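You operate a simulated robot arm through the tools that you are given. There is no shell and no other tool.

Carry out the task below with a simulated two-armed robot. There is one attempt and no reset: what you move stays moved.

TASK
Clear the display and total the purple and blue notes with ADD.
Fine: work at the side desk; the purple lot goes in the blue tray, the blue lot stays in the stacker; leave ADD on and the total showing.

It is judged by the outcome, as a careful person would: the job done as asked, and still so three seconds after it is handed in. It fails if anything else is knocked over, pushed out of place, dropped, spilled or broken.

THE ROBOT
Two 7-joint arms with fingered hands on one trunk that stands fixed in place. Base frame: the origin is at the foot of the trunk, x ahead of it, y to its left, z up. Units: mm, degrees, N and s.
The left shoulder is at [70, 153, 1072], the right one opposite. With the tool pointing down near the work surface each hand reaches from about 100 to 860 mm from the base axis, measured 20 degrees to its own side. Payload 3.9 kg a hand.
The tool frame of a hand sits at the grasp point between the pads (the TCP): z along the fingers, y along the line on which they close. The tips reach 30 mm beyond it. The gripper opens to 104 mm; its body begins 35 mm behind the TCP. The gripper is a hand of 4 fingers: y runs from the thumb to the fingers, the wrist lies at [-17, -104, -178] in the tool frame, and closing takes about 1.5 s.
Orientation is that of the tool frame in the base frame, as a unit quaternion [x, y, z, w]. With the fingers straight down and the wrist toward the robot, the tool's x, y and z point along [0, 1, 0], [1, 0, 0] and [0, 0, -1] of the base frame.

THE INTERFACE
- The arms move only by the tool nudge_tool. It takes "left_motion", "right_motion" or both (then of equal length, played together; a hand with none holds still); each is a list of rows, each a list of 2 entries, a list of its own where there are three numbers: the shift along the base's x, y, z in units of 40 mm (1.0 is 40 mm), then the turn, a rotation vector about the base's x, y, z in units of 8 degrees (1.0 is 8 degrees). In form: [[[tx, ty, tz], [wx, wy, wz]], ...]. A call has 1 to 20 rows; each row shifts and turns the commanded pose from where the row before left it. "left_hand" and "right_hand" are, for a hand that has rows, the finger opening in mm, from 0 to 104, set as the call begins (left out, the last holds). A call with a number of a shift or a turn outside -1 to 1 is refused whole. A row lasts 0.2 s, in which the tool goes at most 50 mm and 8.6 degrees; a call with a longer step from one row to the next is refused whole, and so is a gripper value outside its range. A pose out of reach is approached as far as the arm can. The call stops where the force on the tool passes 60 N (or 10 N more than at its start, if that is more) or the arm is blocked; 0.2 s more then pass. Each finger travels about 72 mm/s and halts on what it meets, pressing with about 23 N; the grip force reading is that of the motor and also rises with nothing between the fingers. The clock runs only during rows and for 0.2 s after the last one: add rows that do not move to give the fingers time. The reply holds the time, the measured pose of the TCP, the force on the tool along the base axes, the opening and the grip force, in the units named above and with some noise, with the torque about the TCP (base axes, N m) and any sound that the robot's microphone picked up, and new pictures: "pictures" is both (left out), scene, wrist or none (wrist: the cameras of the hands that moved).
- Cameras (640 x 400 px; columns grow to the right, rows downward): "scene" is now at [139.8, -5.1, 1306.3]; the picture's right is [-0.06, -1.00, -0.00], its down [-0.52, 0.03, -0.85] and it looks along [0.85, -0.05, -0.52] (base axes); focal length 226 px, centre (320, 200). "left" rides on the left gripper at [-66, -90, -126] in its tool frame; the picture's right is [-0.78, -0.30, 0.56], its down [0.57, -0.70, 0.42] and it looks along [0.27, 0.65, 0.71] (tool axes); focal length 275 px, centre (320, 200). "right" rides on the right gripper at [66, -90, -126] in its tool frame; the picture's right is [-0.78, 0.30, -0.56], its down [-0.57, -0.70, 0.42] and it looks along [-0.26, 0.65, 0.71] (tool axes); focal length 275 px, centre (320, 200). There is no depth. A picture from a camera that has moved, and an enlarged one, comes with that camera's place and axes in the base frame and with its lens.
- move_column(by): slides the trunk up (or, below 0, down) by that many mm; the arms and the scene camera ride with it, the base frame stays. It gives what a move gives, with no picture.
- curl_fingers(index, middle, ring, thumb_bend, thumb_turn, hand): sets how far each is bent, from 0 (flat) to 1 (curled in); at 0.3 the hand is open as for a grip, at 0.7 the pads meet at the TCP. One left out holds its place. A second passes; each finger stops where it meets its share of the squeeze, and holds until it gets a number again. A gripper value or a shape takes the hand back. It gives what a move gives, with no picture; readings hold the bend of each and the force on the fingers (four entries, about 0 where the hand has none), thumb and palm. thumb_turn goes from beside the hand (0) to across from the fingers (1), as for a grip.
- grasp_type(shape, hand): the hand has 4 fingers and takes this shape, open, in about a second: jaw (thumb against the fingers, like two jaws); tri (thumb and two fingers); tip (a fingertip pinch); poke (one finger out to press); point (the index stretched); flat (the hand flat); cup (the hand cupped); fist (a fist). The gripper value then closes the fingers along that shape, each until it touches; the sizes above hold for jaw. It gives what a move gives, with no picture.
- pan_tilt(pan, tilt): turns the head with the scene camera to pan (to the left, within 86 degrees either way) and tilt (down, from -29 to 69), counted from straight ahead of the robot. It gives what a move gives, and a new picture of the scene camera.
- close_up(camera, box): a new picture of the part [left, top, right, bottom] of that camera's present view, enlarged. It takes no simulated time.
- sign_off(): hands the job in; it is judged then, once.

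Nothing tells you positions but the pictures and the camera data. Unless the task says otherwise, let go and move clear before handing in.

The tools are called after "Emit:" by a JSON object that holds its "name" and its "arguments". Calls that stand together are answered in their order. nudge_tool: Moves the arms, as the interface text tells. Its arguments: {"type":"object","properties":{"left_motion":{"type":"array","items":{"type":"array"}},"left_hand":{"type":"number"},"right_motion":{"type":"array","items":{"type":"array"}},"right_hand":{"type":"number"},"pictures":{"type":"string","enum":["both","scene","wrist","none"]}},"required":[]} The other tools are called the same way: move_column (by) moves the trunk up or down; grasp_type (shape, hand) gives the hand a shape; curl_fingers (index, middle, ring, thumb_bend, thumb_turn, hand) moves the fingers one by one; pan_tilt (pan, tilt) turns the head that bears the scene camera; close_up (camera, box) takes an enlarged picture of a part of a camera's view; sign_off () hands the job in.

At the start:

```text
time: 0.0
left_tcp_pos: [499.7, 64.5, 1177.9]
left_ee_rot: [0.707, 0.707, 0.0, 0.0]
left_ft_force: [0.8, 0.0, 0.7]
left_moment: [0.01, 0.02, 0.0]
left_width: 103.7
left_gripper_force: 0.0
left_shape: jaw
left_bend: [0.3, 0.3, 0.3, 0.3, 0.97]
left_finger forces: [0.0, 0.0, 0.0, 0.0, 0.0, 0.0]
right_tcp_pos: [501.8, -338.3, 1186.9]
right_ee_rot: [0.707, 0.707, -0.001, 0.0]
right_ft_force: [0.1, -0.7, 0.6]
right_moment: [0.02, -0.02, 0.04]
right_width: 103.5
right_gripper_force: 0.1
right_shape: jaw
right_bend: [0.3, 0.3, 0.3, 0.3, 0.97]
right_finger forces: [0.1, 0.1, 0.0, 0.0, 0.0, 0.0]
trunk travel left (down, up): [-525.0, 415.0]
head pan, tilt (commanded): [-3.6, 31.5]
```

scene: 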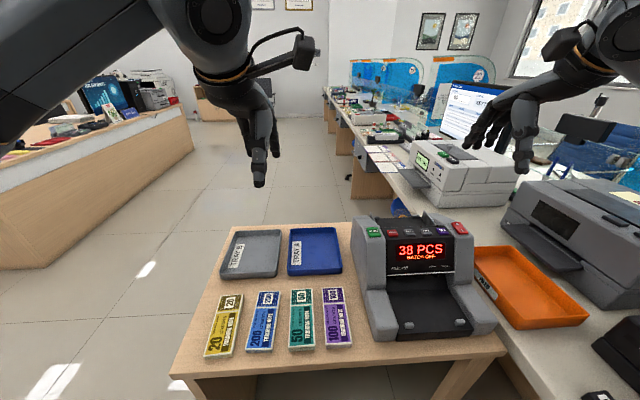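
right: 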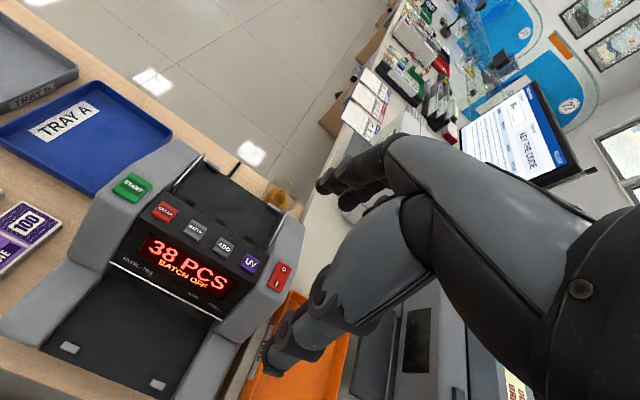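
left: 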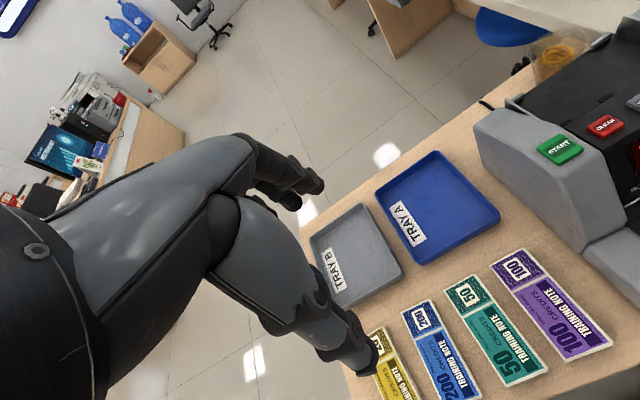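

I see a note counter on the side desk showing 38 PCS, four stacks of notes (yellow 20, blue 200, green 50, purple 100) and two trays (grey B, blue A). I will look closer before moving anything.

Emit:
{"name": "close_up", "arguments": {"camera": "scene", "box": [340, 200, 510, 350]}}

Emit:
{"name": "close_up", "arguments": {"camera": "scene", "box": [190, 210, 370, 370]}}

Emit:
{"name": "close_up", "arguments": {"camera": "right", "box": [0, 130, 320, 400]}}

Emit:
{"name": "close_up", "arguments": {"camera": "left", "box": [300, 80, 640, 400]}}

```text
2.67 times, centred on (425, 275) of scene
camera zoom: at [139.8, -5.1, 1306.3], right [-0.06, -1.0, 0.0], down [-0.52, 0.03, -0.85], along [0.85, -0.05, -0.52], focal length 601 px, centre (40, 0)
```

zoom: 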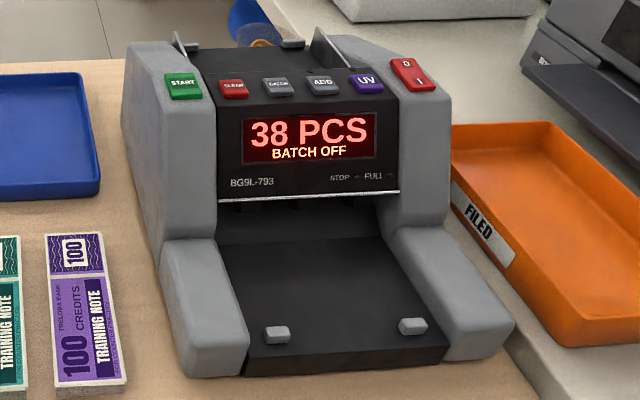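

```text
2.50 times, centred on (280, 290) of scene
camera zoom: at [139.8, -5.1, 1306.3], right [-0.06, -1.0, 0.0], down [-0.52, 0.03, -0.85], along [0.85, -0.05, -0.52], focal length 564 px, centre (420, -25)
```

zoom: 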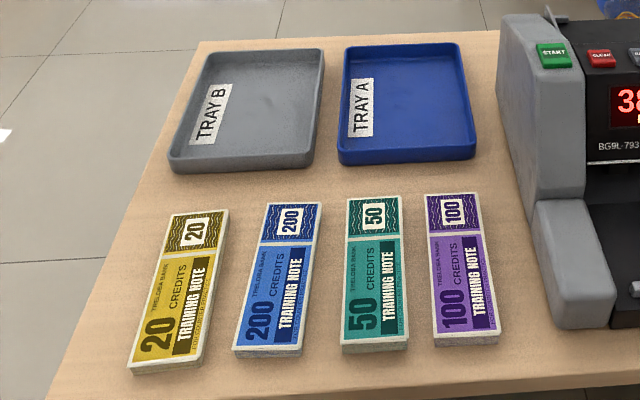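

```text
1.48 times, centred on (160, 265) of right
camera zoom: at [413.3, -272.7, 1310.0], right [0.3, -0.78, 0.56], down [-0.7, -0.57, -0.42], along [0.65, -0.26, -0.71], focal length 408 px, centre (557, 104)
```

zoom: 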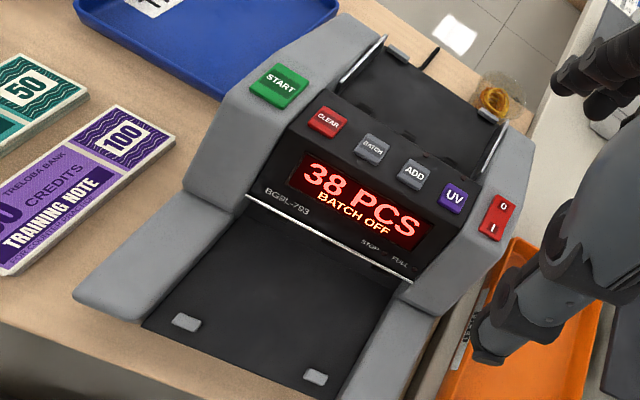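

```text
1.25 times, centred on (470, 240) of left
camera zoom: at [409.0, -2.4, 1304.4], right [-0.3, -0.78, -0.56], down [-0.7, 0.57, -0.42], along [0.65, 0.27, -0.71], focal length 344 px, centre (132, 150)
```

zoom: 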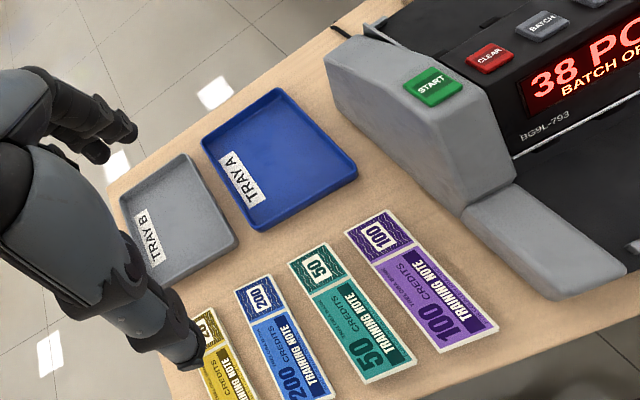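

The counter's buttons triangulate to about z=935, with CLEAR near (576,-218) and ADD near (577,-305), and the desk is near z=760. I want a steeper view of the hopper, so I will raise the trunk and tilt the head.

Emit:
{"name": "move_column", "arguments": {"by": 300}}

Emit:
{"name": "pan_tilt", "arguments": {"pan": -15, "tilt": 52}}

```text
time: 3.0
left_tcp_pos: [499.5, 65.4, 1478.2]
left_ee_rot: [0.707, 0.707, 0.0, 0.001]
left_ft_force: [-0.4, 0.1, -0.2]
left_moment: [0.0, 0.01, 0.0]
left_width: 103.8
left_gripper_force: 0.0
left_shape: jaw
left_bend: [0.3, 0.3, 0.3, 0.3, 0.97]
left_finger forces: [0.0, 0.1, 0.1, 0.0, 0.0, 0.1]
right_tcp_pos: [502.8, -337.3, 1483.5]
right_ee_rot: [0.707, 0.707, 0.0, 0.0]
right_ft_force: [0.3, -0.5, 0.0]
right_moment: [0.01, 0.02, 0.02]
right_width: 103.5
right_gripper_force: 0.1
right_shape: jaw
right_bend: [0.3, 0.3, 0.3, 0.3, 0.97]
right_finger forces: [0.0, 0.0, 0.0, 0.1, 0.1, 0.0]
trunk travel left (down, up): [-825.0, 115.0]
head pan, tilt (commanded): [-3.6, 31.5]
```

```text
time: 3.8
left_tcp_pos: [498.7, 65.3, 1477.4]
left_ee_rot: [0.707, 0.707, 0.0, 0.0]
left_ft_force: [0.8, 0.1, -0.3]
left_moment: [0.01, 0.0, 0.02]
left_width: 103.6
left_gripper_force: 0.1
left_shape: jaw
left_bend: [0.3, 0.3, 0.3, 0.3, 0.97]
left_finger forces: [0.0, 0.1, 0.0, 0.0, 0.0, 0.0]
right_tcp_pos: [502.9, -338.8, 1485.3]
right_ee_rot: [0.707, 0.707, 0.0, 0.0]
right_ft_force: [0.3, -0.3, -0.6]
right_moment: [0.02, 0.03, -0.03]
right_width: 103.5
right_gripper_force: 0.0
right_shape: jaw
right_bend: [0.3, 0.3, 0.3, 0.3, 0.97]
right_finger forces: [0.0, 0.0, 0.1, 0.0, 0.0, 0.1]
trunk travel left (down, up): [-825.0, 115.0]
head pan, tilt (commanded): [-15.0, 52.0]
camera scene: at [122.9, -19.0, 1576.5], right [-0.26, -0.97, 0.0], down [-0.76, 0.2, -0.62], along [0.6, -0.16, -0.79], focal length 226 px, centre (320, 200)
```

scene: 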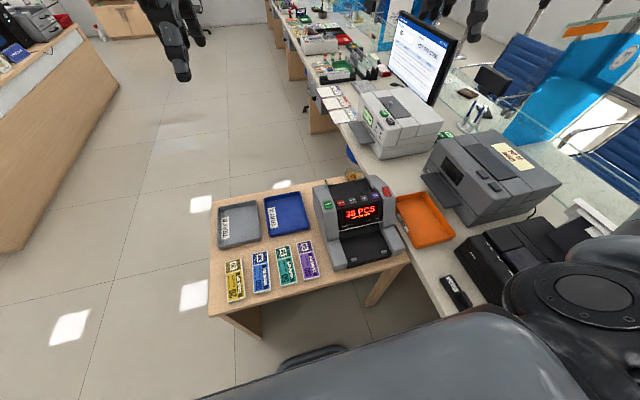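

Emit:
{"name": "close_up", "arguments": {"camera": "scene", "box": [300, 165, 412, 275]}}

Emit:
{"name": "close_up", "arguments": {"camera": "scene", "box": [205, 180, 335, 310]}}

Emit:
{"name": "close_up", "arguments": {"camera": "right", "box": [0, 0, 640, 400]}}

Emit:
{"name": "close_up", "arguments": {"camera": "left", "box": [0, 0, 640, 400]}}

```text
3.64 times, centred on (356, 220) of scene
camera zoom: at [122.9, -19.0, 1576.5], right [-0.26, -0.97, 0.0], down [-0.76, 0.2, -0.62], along [0.6, -0.16, -0.79], focal length 820 px, centre (189, 127)
```

zoom: 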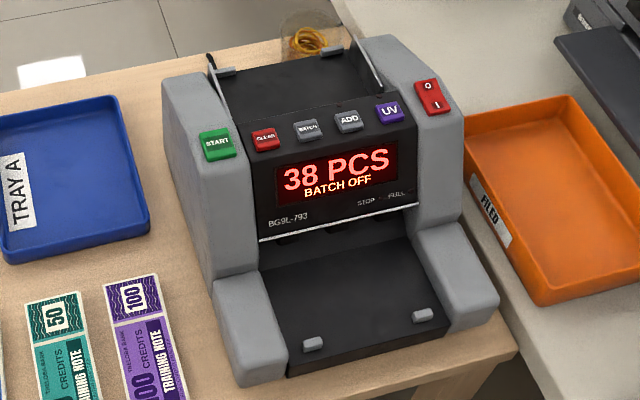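

```text
3.08 times, centred on (270, 245) of scene
camera zoom: at [122.9, -19.0, 1576.5], right [-0.26, -0.97, 0.0], down [-0.76, 0.2, -0.62], along [0.6, -0.16, -0.79], focal length 694 px, centre (474, 62)
```

zoom: 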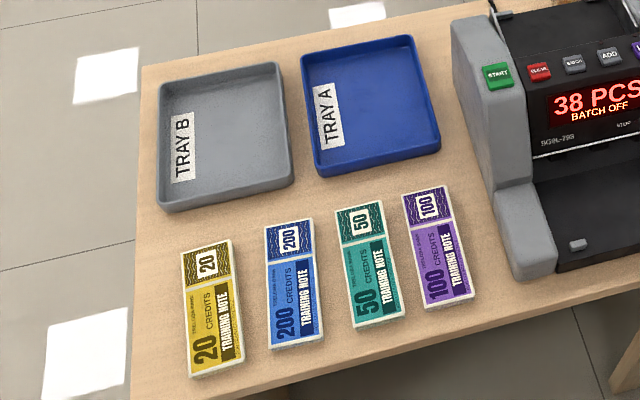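

```text
1.00 times, centred on (320, 200) of right (not enlarged: the box is as wide or as high as the picture)
camera zoom: at [413.4, -272.7, 1609.9], right [0.3, -0.78, 0.56], down [-0.7, -0.57, -0.42], along [0.65, -0.26, -0.71], focal length 275 px, centre (320, 200)
```

zoom: 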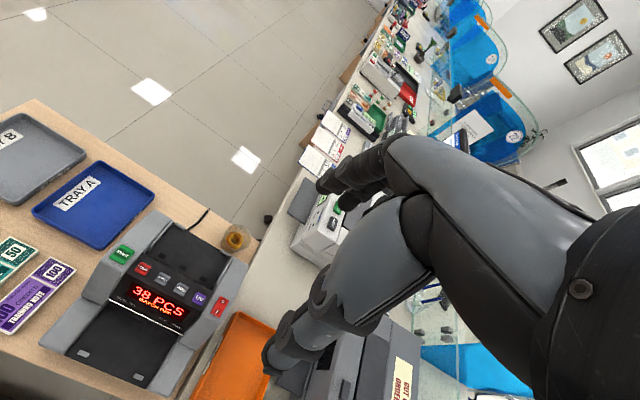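

```text
1.00 times, centred on (320, 200) of left (not enlarged: the box is as wide or as high as the picture)
camera zoom: at [409.1, -2.4, 1604.4], right [-0.3, -0.78, -0.56], down [-0.7, 0.57, -0.42], along [0.65, 0.27, -0.71], focal length 275 px, centre (320, 200)
```

zoom: 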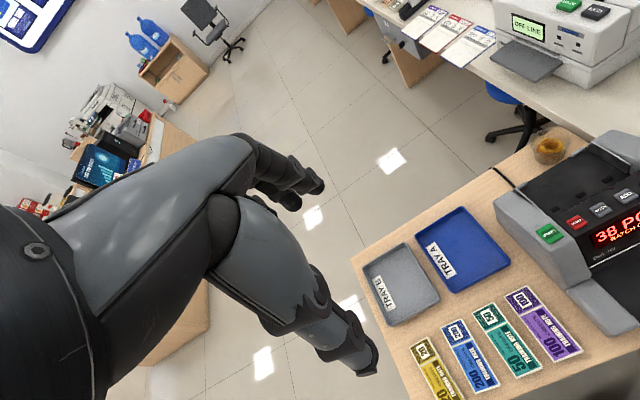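

The notes look like 150 x 60 mm packs lying along x, with purple near (470,-65), green near y=20, blue near (471,110) and 30 mm gaps between them. The blue tray is near (695,-20). I will lower the trunk a bit and bring the right wrist camera closer to look at the hopper.

Emit:
{"name": "move_column", "arguments": {"by": -150}}

Emit:
{"name": "pan_tilt", "arguments": {"pan": -12, "tilt": 45}}

Emit:
{"name": "nudge_tool", "arguments": {"right_motion": [[[0.5, 1, -1], [0, 0, 0]], [[0.5, 0.5, -1], [0, 0, 0]], [[0.5, 0.5, -1], [0, 0, 0]], [[0, 0, -1], [0, 0, 0]], [[0, 0, -1], [0, 0, 0]]], "pictures": "both"}}

```text
time: 5.6
left_tcp_pos: [499.7, 63.9, 1326.7]
left_ee_rot: [0.707, 0.707, 0.001, 0.0]
left_ft_force: [-0.1, 0.5, -0.1]
left_moment: [0.0, 0.03, 0.02]
left_width: 103.6
left_gripper_force: 0.2
left_shape: jaw
left_bend: [0.3, 0.3, 0.3, 0.3, 0.97]
left_finger forces: [0.0, 0.1, 0.0, 0.0, 0.0, 0.0]
right_tcp_pos: [502.8, -337.7, 1336.2]
right_ee_rot: [0.707, 0.707, 0.0, 0.001]
right_ft_force: [-0.3, -1.4, -0.3]
right_moment: [-0.01, -0.02, 0.02]
right_width: 103.7
right_gripper_force: 0.1
right_shape: jaw
right_bend: [0.3, 0.3, 0.3, 0.3, 0.97]
right_finger forces: [0.0, 0.1, 0.0, 0.0, 0.0, 0.0]
trunk travel left (down, up): [-675.0, 265.0]
head pan, tilt (commanded): [-15.0, 52.0]
```

```text
time: 6.3
left_tcp_pos: [500.0, 63.7, 1327.9]
left_ee_rot: [0.707, 0.707, 0.0, 0.001]
left_ft_force: [0.0, 0.2, -0.3]
left_moment: [0.0, 0.01, -0.03]
left_width: 103.7
left_gripper_force: 0.0
left_shape: jaw
left_bend: [0.3, 0.3, 0.3, 0.3, 0.97]
left_finger forces: [0.0, 0.1, 0.0, 0.0, 0.0, 0.0]
right_tcp_pos: [503.7, -337.1, 1334.8]
right_ee_rot: [0.707, 0.707, 0.001, 0.0]
right_ft_force: [-0.3, -0.5, -0.3]
right_moment: [0.03, -0.02, 0.01]
right_width: 103.8
right_gripper_force: 0.1
right_shape: jaw
right_bend: [0.3, 0.3, 0.3, 0.3, 0.97]
right_finger forces: [0.1, 0.0, 0.0, 0.1, 0.0, 0.0]
trunk travel left (down, up): [-675.0, 265.0]
head pan, tilt (commanded): [-12.0, 45.0]
camera scene: at [129.6, -16.4, 1436.0], right [-0.21, -0.98, 0.0], down [-0.69, 0.15, -0.71], along [0.69, -0.15, -0.71], focal length 226 px, centre (320, 200)
```

scene: 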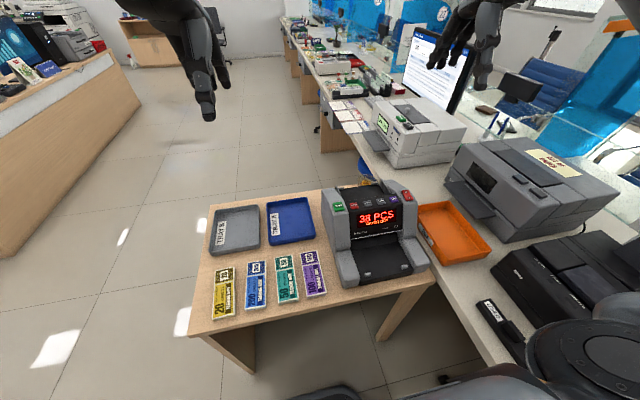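

```text
refused: row 1 steps farther than a row can; nothing moved
```

That call was refused because its first row moved farther than 50 mm. I will redo the same approach above the counter with smaller rows.

Emit:
{"name": "nudge_tool", "arguments": {"right_motion": [[[0.24, 0.34, -1], [0, 0, 0]], [[0.24, 0.34, -1], [0, 0, 0]], [[0.24, 0.34, -1], [0, 0, 0]], [[0.24, 0.34, -1], [0, 0, 0]], [[0.24, 0.34, -1], [0, 0, 0]], [[0, 0, 0], [0, 0, 0]]], "pictures": "both"}}

```text
time: 7.7
left_tcp_pos: [499.3, 63.7, 1327.4]
left_ee_rot: [0.707, 0.707, -0.001, 0.0]
left_ft_force: [1.8, -0.3, 0.4]
left_moment: [0.01, -0.05, 0.0]
left_width: 103.7
left_gripper_force: 0.1
left_shape: jaw
left_bend: [0.3, 0.3, 0.3, 0.3, 0.97]
left_finger forces: [0.1, 0.1, 0.1, 0.0, 0.0, 0.0]
right_tcp_pos: [551.8, -267.7, 1132.7]
right_ee_rot: [0.707, 0.707, 0.0, 0.0]
right_ft_force: [1.1, -0.4, 0.3]
right_moment: [-0.01, -0.04, 0.03]
right_width: 103.7
right_gripper_force: 0.1
right_shape: jaw
right_bend: [0.3, 0.3, 0.3, 0.3, 0.97]
right_finger forces: [0.0, 0.0, 0.0, 0.0, 0.0, 0.0]
trunk travel left (down, up): [-675.0, 265.0]
head pan, tilt (commanded): [-12.0, 45.0]
camera scene: at [129.1, -16.3, 1436.1], right [-0.21, -0.98, 0.0], down [-0.69, 0.15, -0.71], along [0.69, -0.15, -0.71], focal length 226 px, centre (320, 200)
camera right: at [461.9, -204.1, 1257.3], right [0.3, -0.78, 0.56], down [-0.7, -0.57, -0.43], along [0.65, -0.26, -0.71], focal length 275 px, centre (320, 200)
```

scene: 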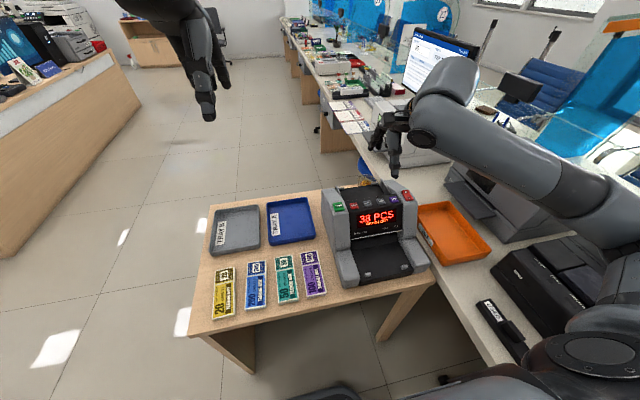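
right: 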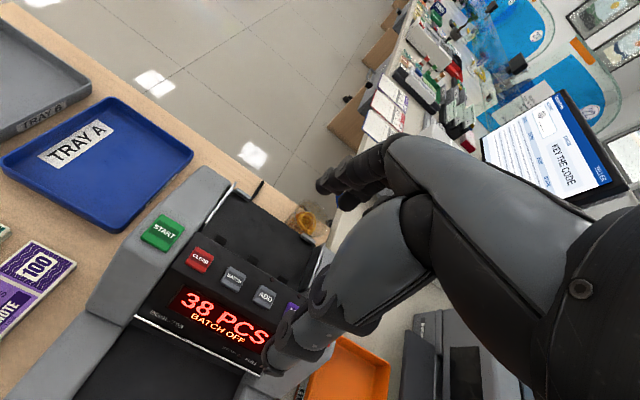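

The hopper behind the buttons is now in the wrist view, so I will enlarge it.

Emit:
{"name": "close_up", "arguments": {"camera": "right", "box": [130, 150, 350, 330]}}

Emit:
{"name": "close_up", "arguments": {"camera": "scene", "box": [310, 165, 440, 290]}}

Emit:
{"name": "close_up", "arguments": {"camera": "left", "box": [430, 100, 640, 300]}}

```text
2.22 times, centred on (240, 240) of right
camera zoom: at [461.9, -204.1, 1257.3], right [0.3, -0.78, 0.56], down [-0.7, -0.57, -0.43], along [0.65, -0.26, -0.71], focal length 612 px, centre (498, 111)
```

zoom: 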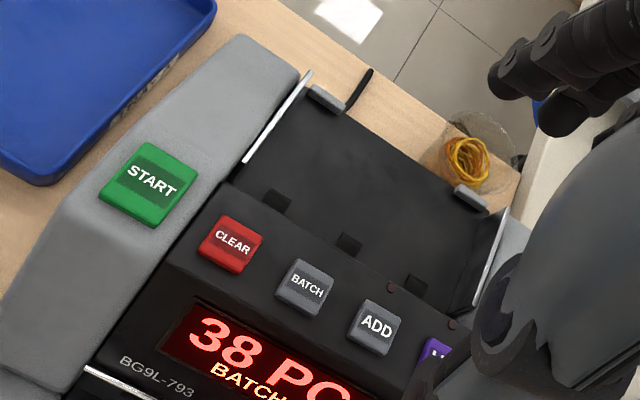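

```text
3.20 times, centred on (375, 228) of scene
camera zoom: at [129.1, -16.3, 1436.1], right [-0.21, -0.98, 0.0], down [-0.69, 0.15, -0.71], along [0.69, -0.15, -0.71], focal length 722 px, centre (144, 112)
```

zoom: 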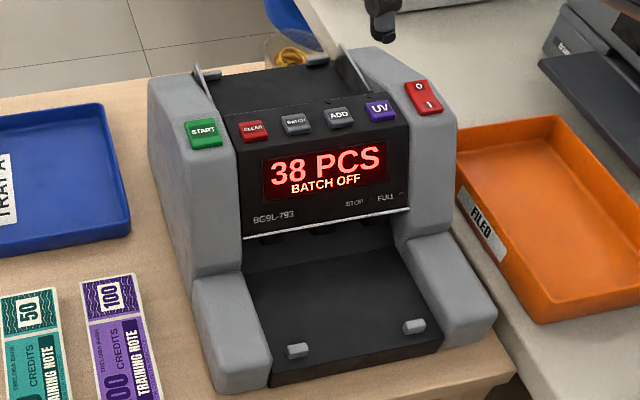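

```text
2.00 times, centred on (535, 200) of left
camera zoom: at [408.4, -2.3, 1454.6], right [-0.3, -0.78, -0.56], down [-0.7, 0.57, -0.42], along [0.65, 0.27, -0.71], focal length 551 px, centre (-110, 200)
```

zoom: 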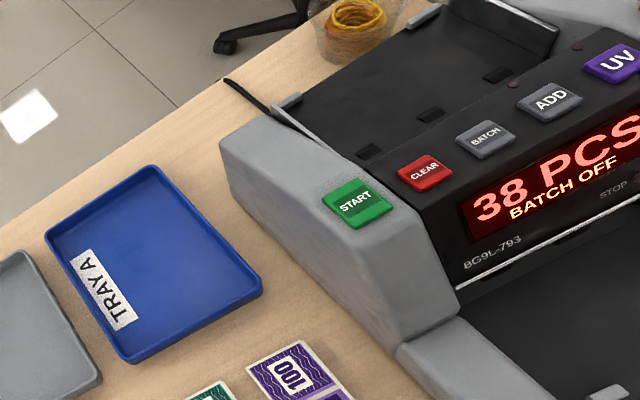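

The hopper is a nearly flat plate from about x=615 to 712 at z≈883, with guides at y≈-197 and -365, centred near y=-281. Next I put the right hand into its poke shape well above the counter to find the fingertip.

Emit:
{"name": "grasp_type", "arguments": {"shape": "poke", "hand": "right"}}

Emit:
{"name": "close_up", "arguments": {"camera": "scene", "box": [330, 60, 490, 200]}}

Emit:
{"name": "close_up", "arguments": {"camera": "right", "box": [0, 0, 640, 400]}}

Emit:
{"name": "close_up", "arguments": {"camera": "left", "box": [300, 0, 640, 220]}}

```text
time: 8.6
left_tcp_pos: [499.2, 64.5, 1327.7]
left_ee_rot: [0.707, 0.708, 0.0, 0.001]
left_ft_force: [0.4, -0.8, -0.5]
left_moment: [-0.02, -0.02, 0.0]
left_width: 103.9
left_gripper_force: 0.0
left_shape: jaw
left_bend: [0.3, 0.3, 0.3, 0.3, 0.97]
left_finger forces: [0.1, 0.0, 0.0, 0.1, 0.1, 0.1]
right_tcp_pos: [552.0, -269.6, 1132.4]
right_ee_rot: [0.708, 0.707, 0.0, 0.0]
right_ft_force: [-0.4, 0.4, -0.5]
right_moment: [0.0, -0.01, -0.03]
right_width: 0.1
right_gripper_force: 0.0
right_shape: poke
right_bend: [0.7, 0.7, 0.99, 1.0, 1.0]
right_finger forces: [0.1, 0.0, 0.0, 0.1, 0.0, 0.0]
trunk travel left (down, up): [-675.0, 265.0]
head pan, tilt (commanded): [-12.0, 45.0]
```

```text
2.86 times, centred on (410, 130) of scene
camera zoom: at [130.0, -16.4, 1436.0], right [-0.21, -0.98, 0.0], down [-0.69, 0.15, -0.71], along [0.69, -0.15, -0.71], focal length 644 px, centre (63, 400)
```

zoom: 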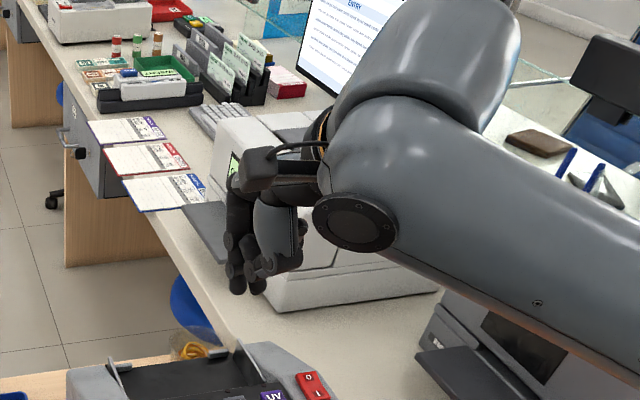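

```text
1.00 times, centred on (320, 200) of right (not enlarged: the box is as wide or as high as the picture)
camera zoom: at [462.6, -204.4, 1257.4], right [0.3, -0.78, 0.56], down [-0.7, -0.57, -0.42], along [0.65, -0.26, -0.71], focal length 275 px, centre (320, 200)
```

zoom: 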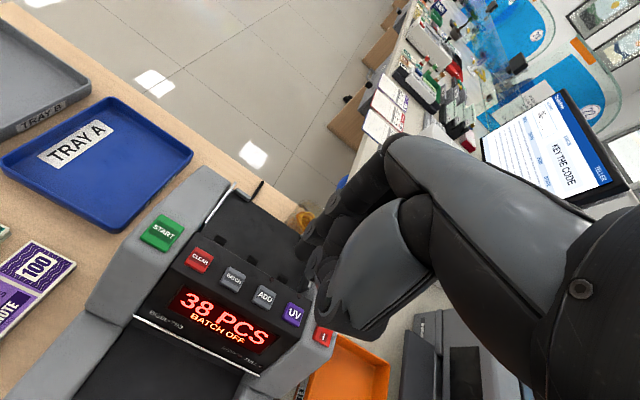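

```text
1.82 times, centred on (470, 110) of left
camera zoom: at [409.2, -2.4, 1454.3], right [-0.3, -0.78, -0.56], down [-0.7, 0.57, -0.42], along [0.65, 0.27, -0.71], focal length 500 px, centre (47, 364)
```

zoom: 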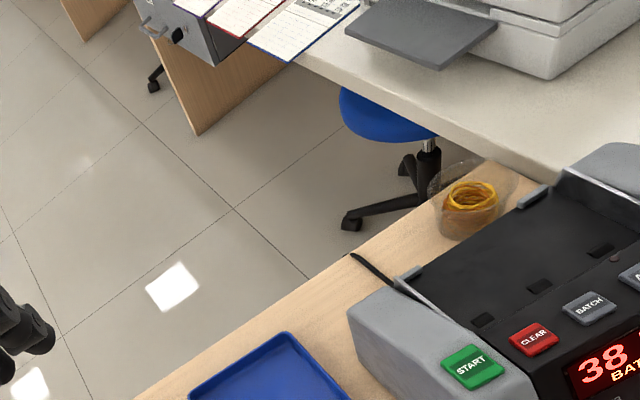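

Emit:
{"name": "close_up", "arguments": {"camera": "scene", "box": [370, 95, 430, 140]}}

Emit:
{"name": "close_up", "arguments": {"camera": "right", "box": [260, 120, 460, 360]}}

```text
8.89 times, centred on (400, 118) of scene
camera zoom: at [130.0, -16.4, 1436.0], right [-0.21, -0.98, 0.0], down [-0.69, 0.15, -0.71], along [0.69, -0.15, -0.71], focal length 2005 px, centre (-391, 933)
```

zoom: 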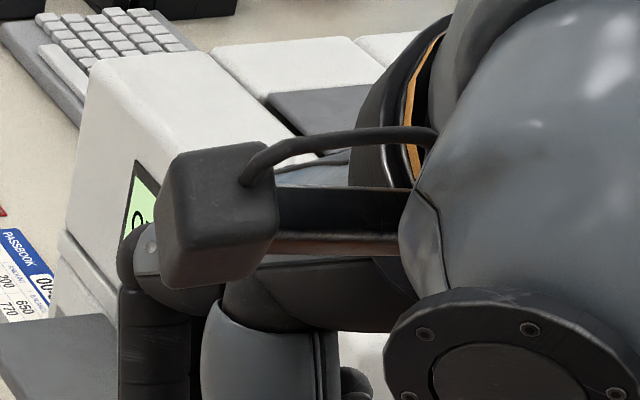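

```text
1.67 times, centred on (360, 240) of right
camera zoom: at [462.6, -204.4, 1257.4], right [0.3, -0.78, 0.56], down [-0.7, -0.57, -0.42], along [0.65, -0.26, -0.71], focal length 459 px, centre (253, 133)
```

zoom: 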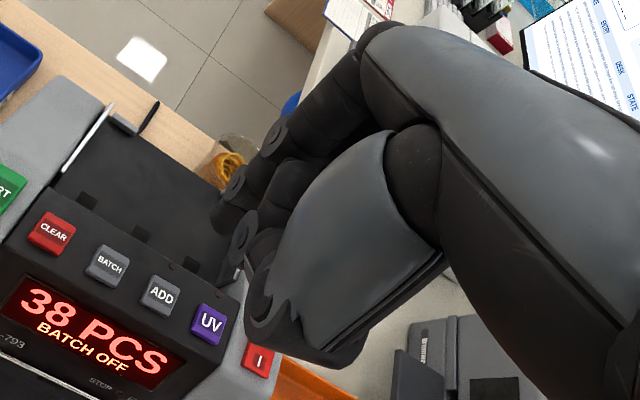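

I need an outside view of the right fingertip. I will turn the left hand so its camera watches the counter from the left.

Emit:
{"name": "nudge_tool", "arguments": {"left_motion": [[[0, -0.217, -0.369], [0, 0, -0.9375]], [[0, -0.217, -0.369], [0, 0, -0.9375]], [[0, -0.217, -0.369], [0, 0, -0.9375]], [[0, -0.217, -0.369], [0, 0, -0.9375]], [[0, -0.217, -0.369], [0, 0, -0.9375]], [[0, -0.217, -0.369], [0, 0, -0.9375]], [[0, -0.217, -0.369], [0, 0, -0.9375]], [[0, -0.217, -0.369], [0, 0, -0.9375]], [[0, -0.217, -0.369], [0, 0, -0.9375]], [[0, -0.217, -0.369], [0, 0, -0.9375]], [[0, -0.217, -0.369], [0, 0, -0.9375]], [[0, -0.217, -0.369], [0, 0, -0.9375]], [[0, 0, 0], [0, 0, 0]]], "pictures": "both"}}

```text
time: 11.4
left_tcp_pos: [499.3, 4.3, 1224.0]
left_ee_rot: [0.947, 0.321, 0.0, -0.001]
left_ft_force: [0.1, 0.0, -0.3]
left_moment: [-0.01, 0.03, -0.01]
left_width: 103.8
left_gripper_force: 0.1
left_shape: jaw
left_bend: [0.3, 0.3, 0.3, 0.3, 0.97]
left_finger forces: [0.0, 0.0, 0.1, 0.1, 0.1, 0.1]
left hand out of reach, approached as far as the arm can: row 8, 9, 10, 11, 12
right_tcp_pos: [552.4, -268.4, 1132.6]
right_ee_rot: [0.707, 0.707, 0.0, 0.0]
right_ft_force: [-0.2, 0.1, -0.3]
right_moment: [-0.02, -0.03, -0.04]
right_width: 0.0
right_gripper_force: 0.0
right_shape: poke
right_bend: [0.7, 0.7, 0.99, 1.0, 1.0]
right_finger forces: [0.0, 0.0, 0.0, 0.0, 0.1, 0.0]
trunk travel left (down, up): [-675.0, 265.0]
head pan, tilt (commanded): [-12.0, 45.0]
camera scene: at [129.9, -16.4, 1436.0], right [-0.21, -0.98, 0.0], down [-0.69, 0.15, -0.71], along [0.69, -0.15, -0.71], focal length 226 px, centre (320, 200)
camera left: at [391.9, 33.8, 1350.0], right [-0.8, -0.24, -0.56], down [0.03, 0.91, -0.42], along [0.6, -0.35, -0.71], focal length 275 px, centre (320, 200)
```

scene: 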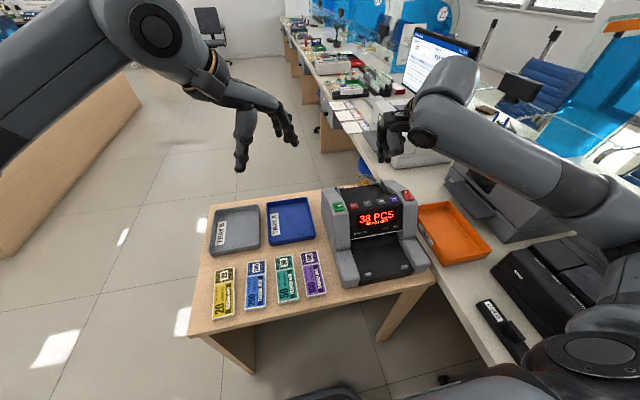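
left: 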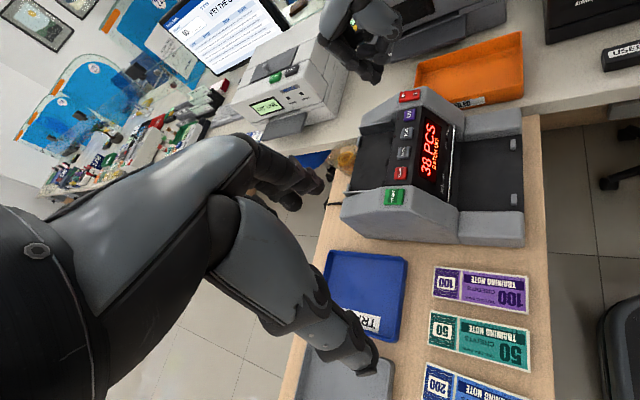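

The left hand turned only about 52° before reaching its limit, but its camera now sees the counter and the right hand from the side. I will enlarge that.

Emit:
{"name": "close_up", "arguments": {"camera": "left", "box": [300, 0, 440, 100]}}

Emit:
{"name": "close_up", "arguments": {"camera": "left", "box": [320, 70, 540, 260]}}

```text
4.00 times, centred on (370, 50) of left
camera zoom: at [391.9, 33.8, 1350.0], right [-0.8, -0.24, -0.56], down [0.03, 0.91, -0.42], along [0.6, -0.35, -0.71], focal length 1101 px, centre (120, 800)
```

zoom: 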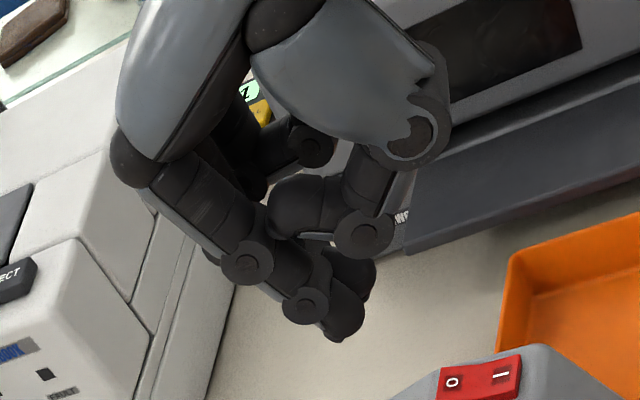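

```text
2.11 times, centred on (430, 165) of left
camera zoom: at [391.9, 33.8, 1350.0], right [-0.8, -0.24, -0.56], down [0.03, 0.91, -0.42], along [0.6, -0.35, -0.71], focal length 580 px, centre (88, 274)
```

zoom: 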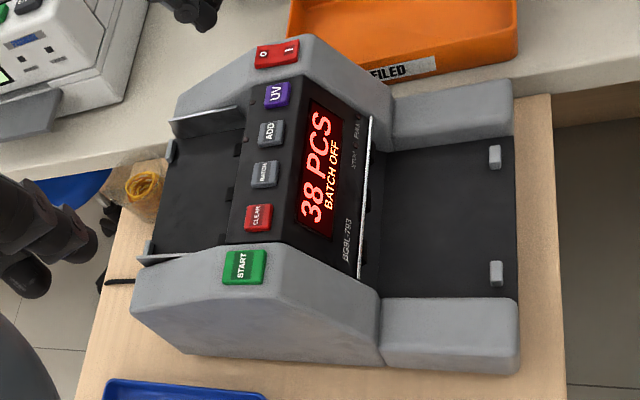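

In the poke shape the fingertips sit about 30 mm below the TCP, but two fingers are out. I will curl all but the index so one tip does the pressing.

Emit:
{"name": "curl_fingers", "arguments": {"hand": "right", "index": 0.6, "middle": 1.0, "ring": 1.0}}

Emit:
{"name": "close_up", "arguments": {"camera": "left", "box": [300, 0, 440, 100]}}

Emit:
{"name": "close_up", "arguments": {"camera": "right", "box": [260, 120, 460, 360]}}

Emit:
{"name": "close_up", "arguments": {"camera": "scene", "box": [360, 80, 440, 190]}}

```text
time: 12.4
left_tcp_pos: [499.9, 3.3, 1222.9]
left_ee_rot: [0.947, 0.322, 0.001, 0.0]
left_ft_force: [-0.1, -0.2, 0.0]
left_moment: [0.0, 0.0, 0.01]
left_width: 103.5
left_gripper_force: 0.1
left_shape: jaw
left_bend: [0.3, 0.3, 0.3, 0.3, 0.97]
left_finger forces: [0.0, 0.0, 0.1, 0.0, 0.0, 0.1]
right_tcp_pos: [553.0, -269.8, 1132.7]
right_ee_rot: [0.707, 0.707, 0.0, -0.001]
right_ft_force: [0.0, 0.4, 0.7]
right_moment: [-0.03, 0.0, -0.04]
right_width: 37.8
right_gripper_force: 0.1
right_shape: fingers
right_bend: [0.6, 1.0, 1.0, 1.0, 1.0]
right_finger forces: [0.0, 0.0, 0.1, 0.0, 0.0, 0.0]
trunk travel left (down, up): [-675.0, 265.0]
head pan, tilt (commanded): [-12.0, 45.0]
```

```text
4.00 times, centred on (370, 50) of left
camera zoom: at [391.8, 33.9, 1350.0], right [-0.8, -0.24, -0.56], down [0.03, 0.91, -0.42], along [0.6, -0.35, -0.71], focal length 1101 px, centre (120, 800)
```

zoom: 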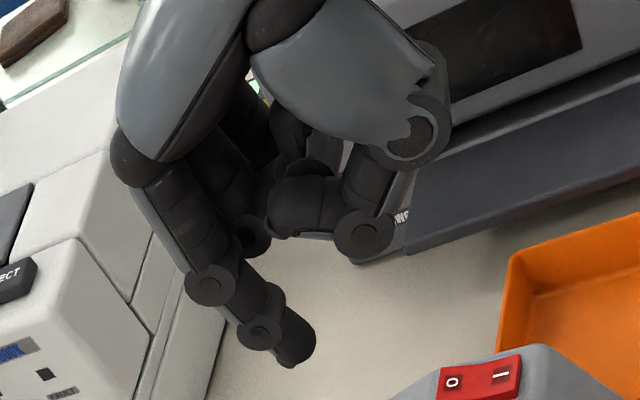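

```text
1.67 times, centred on (360, 240) of right
camera zoom: at [462.5, -204.4, 1257.5], right [0.3, -0.78, 0.56], down [-0.7, -0.57, -0.42], along [0.65, -0.26, -0.71], focal length 459 px, centre (253, 133)
```

zoom: 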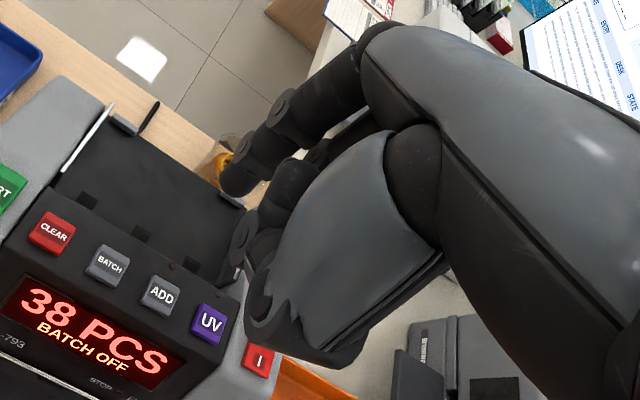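

```text
3.64 times, centred on (400, 135) of scene
camera zoom: at [129.8, -16.4, 1436.0], right [-0.21, -0.98, 0.0], down [-0.69, 0.15, -0.71], along [0.69, -0.15, -0.71], focal length 820 px, centre (29, 436)
```

zoom: 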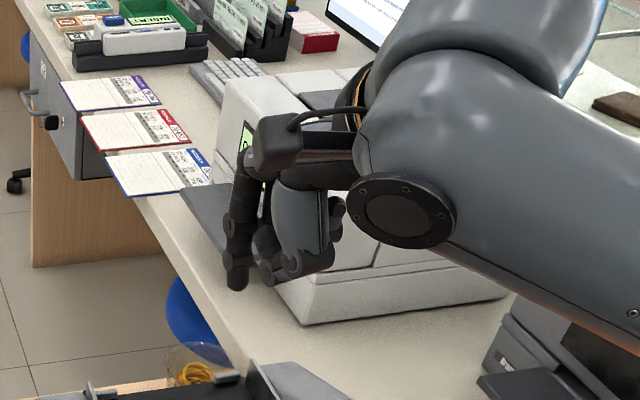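

The index tip is now alone at about (+21, +8, -33) from the TCP. I will move it to about 40 mm above CLEAR and check the alignment.

Emit:
{"name": "nudge_tool", "arguments": {"right_motion": [[[0.005, 0.27, -0.75], [0, 0, 0]], [[0.005, 0.27, -0.75], [0, 0, 0]], [[0.0, 0.27, -0.75], [0, 0, 0]], [[0.0, 0.27, -0.85], [0, 0, 0]], [[0, 0, 0], [0, 0, 0]]], "pictures": "both"}}

Emit:
{"name": "close_up", "arguments": {"camera": "left", "box": [340, 40, 500, 240]}}

Emit:
{"name": "close_up", "arguments": {"camera": "right", "box": [160, 130, 400, 370]}}

Emit:
{"name": "close_up", "arguments": {"camera": "scene", "box": [310, 130, 440, 240]}}

```text
time: 13.6
left_tcp_pos: [499.4, 3.0, 1224.2]
left_ee_rot: [0.947, 0.322, 0.0, 0.0]
left_ft_force: [0.6, -0.1, -0.2]
left_moment: [0.02, 0.03, 0.0]
left_width: 103.5
left_gripper_force: 0.0
left_shape: jaw
left_bend: [0.3, 0.3, 0.3, 0.3, 0.97]
left_finger forces: [0.0, 0.1, 0.0, 0.0, 0.0, 0.0]
right_tcp_pos: [550.6, -225.6, 1012.2]
right_ee_rot: [0.708, 0.707, 0.0, -0.001]
right_ft_force: [-1.5, -0.2, -0.5]
right_moment: [0.0, -0.04, 0.02]
right_width: 37.7
right_gripper_force: 0.1
right_shape: fingers
right_bend: [0.6, 1.0, 1.0, 1.0, 1.0]
right_finger forces: [0.0, 0.0, 0.1, 0.0, 0.0, 0.0]
trunk travel left (down, up): [-675.0, 265.0]
head pan, tilt (commanded): [-12.0, 45.0]
camera scene: at [129.5, -16.4, 1436.1], right [-0.21, -0.98, 0.0], down [-0.69, 0.15, -0.71], along [0.69, -0.15, -0.71], focal length 226 px, centre (320, 200)
camera right: at [461.5, -161.0, 1136.0], right [0.3, -0.78, 0.56], down [-0.7, -0.57, -0.42], along [0.65, -0.26, -0.71], focal length 275 px, centre (320, 200)
```

scene: 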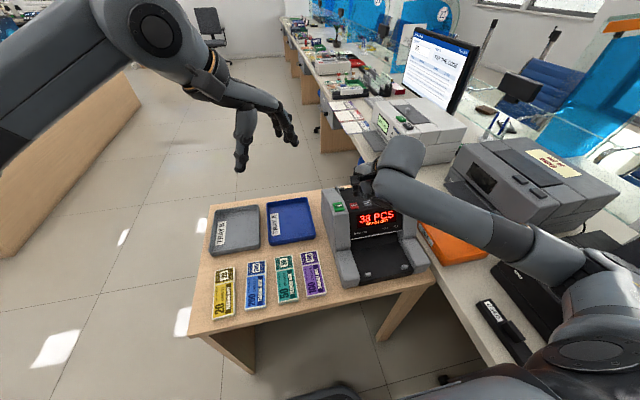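
right: 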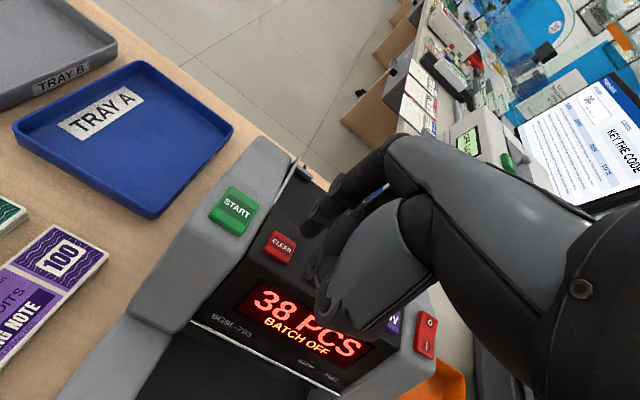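

```text
2.00 times, centred on (420, 140) of left
camera zoom: at [391.5, 33.9, 1350.1], right [-0.8, -0.24, -0.56], down [0.03, 0.91, -0.42], along [0.6, -0.35, -0.71], focal length 551 px, centre (120, 320)
```

zoom: 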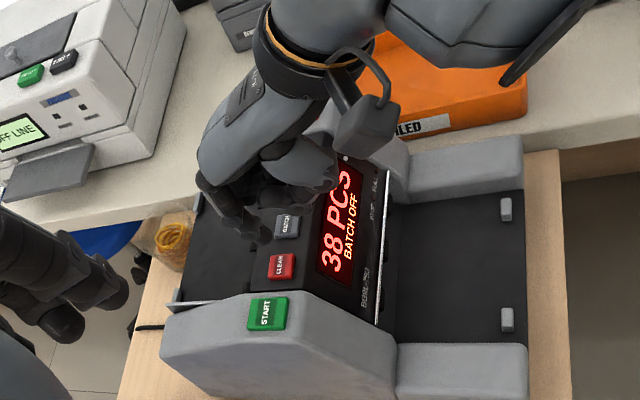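

```text
1.67 times, centred on (280, 250) of right
camera zoom: at [461.5, -161.0, 1136.0], right [0.3, -0.78, 0.56], down [-0.7, -0.57, -0.42], along [0.65, -0.26, -0.71], focal length 459 px, centre (387, 117)
```

zoom: 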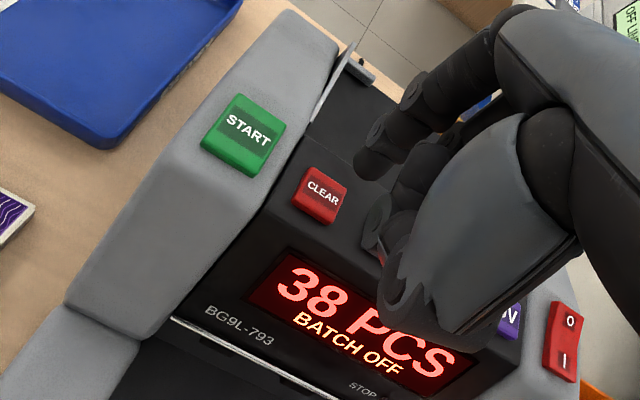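

```text
3.64 times, centred on (375, 185) of scene
camera zoom: at [129.5, -16.4, 1436.1], right [-0.21, -0.98, 0.0], down [-0.69, 0.15, -0.71], along [0.69, -0.15, -0.71], focal length 820 px, centre (120, 254)
```

zoom: 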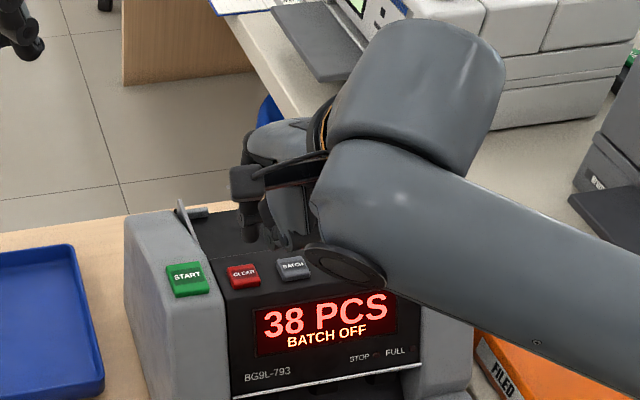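

The index tip is right over CLEAR at about z=979 and the button top is near 934. I will go down in slow small steps and watch the force.

Emit:
{"name": "nudge_tool", "arguments": {"right_motion": [[[0.03, 0, -0.5], [0, 0, 0]], [[0.02, 0, -0.4], [0, 0, 0]], [[0, 0, -0.05], [0, 0, 0]], [[0, 0, -0.05], [0, 0, 0]], [[0, 0, -0.05], [0, 0, 0]]], "pictures": "wrist"}}

Emit:
{"name": "close_up", "arguments": {"camera": "left", "box": [340, 100, 480, 220]}}

```text
time: 14.8
left_tcp_pos: [499.1, 3.9, 1224.1]
left_ee_rot: [0.947, 0.321, 0.0, 0.0]
left_ft_force: [-0.7, -0.3, 0.2]
left_moment: [-0.02, 0.0, -0.01]
left_width: 103.9
left_gripper_force: 0.1
left_shape: jaw
left_bend: [0.3, 0.3, 0.3, 0.3, 0.97]
left_finger forces: [0.0, 0.1, 0.0, 0.0, 0.1, 0.0]
right_tcp_pos: [554.0, -226.6, 969.3]
right_ee_rot: [0.708, 0.706, 0.0, 0.0]
right_ft_force: [-0.4, 0.3, 0.6]
right_moment: [0.04, -0.03, -0.03]
right_width: 37.7
right_gripper_force: 0.2
right_shape: fingers
right_bend: [0.6, 1.0, 1.0, 1.0, 1.0]
right_finger forces: [0.2, 0.1, 0.0, 0.1, 0.0, 0.0]
trunk travel left (down, up): [-675.0, 265.0]
head pan, tilt (commanded): [-12.0, 45.0]
camera right: at [463.9, -161.2, 1093.8], right [0.3, -0.78, 0.56], down [-0.7, -0.57, -0.42], along [0.65, -0.26, -0.71], focal length 275 px, centre (320, 200)
```

right: 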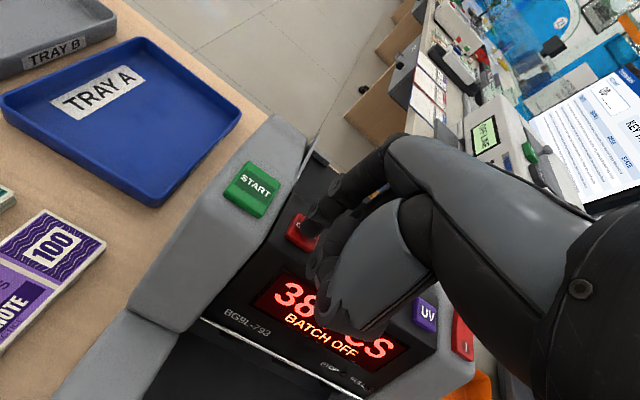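

```text
3.33 times, centred on (410, 160) of left
camera zoom: at [391.7, 33.9, 1350.1], right [-0.8, -0.24, -0.56], down [0.03, 0.91, -0.42], along [0.6, -0.35, -0.71], focal length 918 px, centre (20, 333)
```

zoom: 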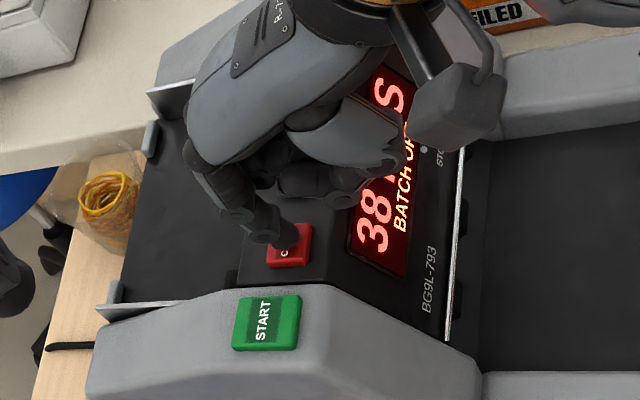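

The tip is just over CLEAR with no contact yet. I will continue down in 1.6 mm steps.

Emit:
{"name": "nudge_tool", "arguments": {"right_motion": [[[0, 0, -0.04], [0, 0, 0]], [[0, 0, -0.04], [0, 0, 0]], [[0, 0, -0.04], [0, 0, 0]], [[0, 0, -0.04], [0, 0, 0]], [[0, 0, 0], [0, 0, 0]]], "pictures": "wrist"}}

```text
time: 16.0
left_tcp_pos: [498.6, 4.2, 1223.1]
left_ee_rot: [0.947, 0.321, 0.0, 0.0]
left_ft_force: [-0.6, -0.5, 0.1]
left_moment: [0.02, -0.03, -0.02]
left_width: 104.0
left_gripper_force: 0.0
left_shape: jaw
left_bend: [0.3, 0.3, 0.3, 0.3, 0.97]
left_finger forces: [0.0, 0.0, 0.0, 0.1, 0.0, 0.0]
right_tcp_pos: [552.9, -224.4, 964.7]
right_ee_rot: [0.707, 0.707, 0.001, 0.001]
right_ft_force: [1.5, -0.4, 11.6]
right_moment: [0.11, -0.27, -0.05]
right_width: 37.7
right_gripper_force: 5.9
right_shape: fingers
right_bend: [0.6, 1.0, 1.0, 1.0, 1.0]
right_finger forces: [11.3, 0.0, 0.0, 0.0, 0.1, 0.1]
trunk travel left (down, up): [-675.0, 265.0]
head pan, tilt (commanded): [-12.0, 45.0]
heard: click
camera right: at [462.7, -160.9, 1088.4], right [0.29, -0.78, 0.56], down [-0.7, -0.57, -0.43], along [0.65, -0.26, -0.71], focal length 275 px, centre (320, 200)
```

right: 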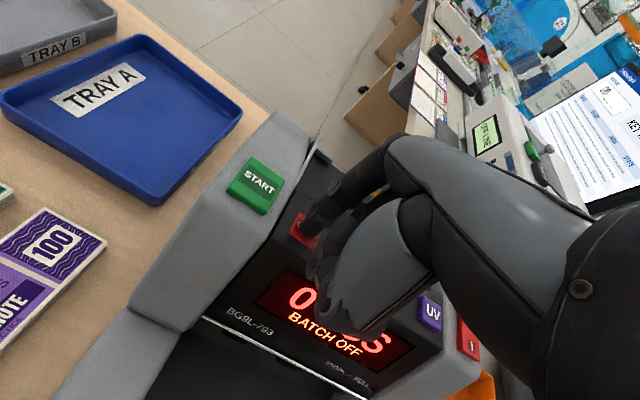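

CLEAR clicked and the display now begins with 0. I will lift off and move over to ADD.

Emit:
{"name": "nudge_tool", "arguments": {"right_motion": [[[0, 0, 0.5], [0, 0, 0]], [[0, 0, 0.6], [0, 0, 0]], [[0, -0.7, 0], [0, 0, 0]], [[0, -0.75, 0], [0, 0, 0]], [[0, -0.7, 0], [0, 0, 0]], [[0, 0, 0], [0, 0, 0]]], "pictures": "wrist"}}

Emit:
{"name": "close_up", "arguments": {"camera": "right", "box": [160, 130, 400, 370]}}

Emit:
{"name": "close_up", "arguments": {"camera": "left", "box": [340, 60, 500, 220]}}

```text
time: 17.4
left_tcp_pos: [500.4, 3.8, 1224.0]
left_ee_rot: [0.947, 0.322, 0.0, 0.0]
left_ft_force: [0.0, -0.1, -0.9]
left_moment: [0.0, 0.0, 0.02]
left_width: 103.6
left_gripper_force: 0.1
left_shape: jaw
left_bend: [0.3, 0.3, 0.3, 0.3, 0.97]
left_finger forces: [0.1, 0.0, 0.0, 0.1, 0.0, 0.1]
right_tcp_pos: [553.9, -313.6, 1007.6]
right_ee_rot: [0.707, 0.707, 0.0, 0.0]
right_ft_force: [0.6, 0.1, -0.5]
right_moment: [-0.01, 0.02, 0.01]
right_width: 38.0
right_gripper_force: 0.1
right_shape: fingers
right_bend: [0.6, 1.0, 1.0, 1.0, 1.0]
right_finger forces: [0.0, 0.1, 0.1, 0.0, 0.0, 0.0]
trunk travel left (down, up): [-675.0, 265.0]
head pan, tilt (commanded): [-12.0, 45.0]
camera right: at [463.7, -248.7, 1132.5], right [0.3, -0.78, 0.56], down [-0.7, -0.57, -0.42], along [0.65, -0.26, -0.71], focal length 275 px, centre (320, 200)
```

right: 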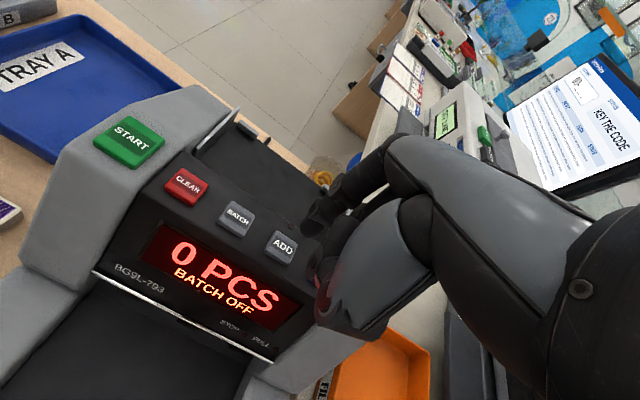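

```text
1.67 times, centred on (280, 250) of right
camera zoom: at [463.7, -248.7, 1132.5], right [0.3, -0.78, 0.56], down [-0.7, -0.57, -0.42], along [0.65, -0.26, -0.71], focal length 459 px, centre (387, 117)
```

zoom: 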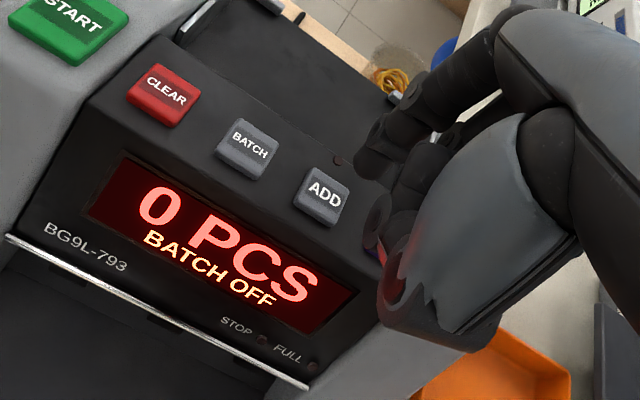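

```text
2.50 times, centred on (420, 140) of left
camera zoom: at [392.0, 33.9, 1350.0], right [-0.8, -0.24, -0.56], down [0.03, 0.91, -0.42], along [0.6, -0.35, -0.71], focal length 688 px, centre (70, 350)
```

zoom: 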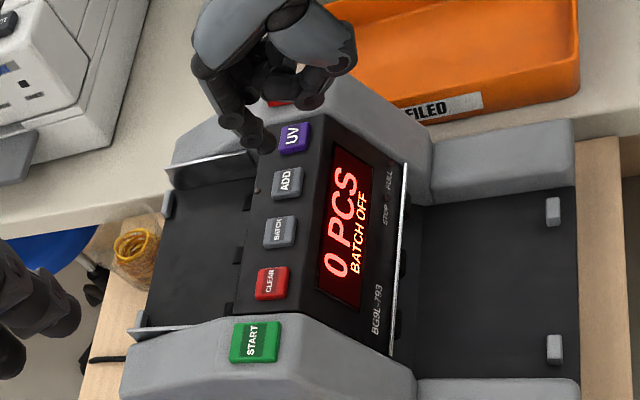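

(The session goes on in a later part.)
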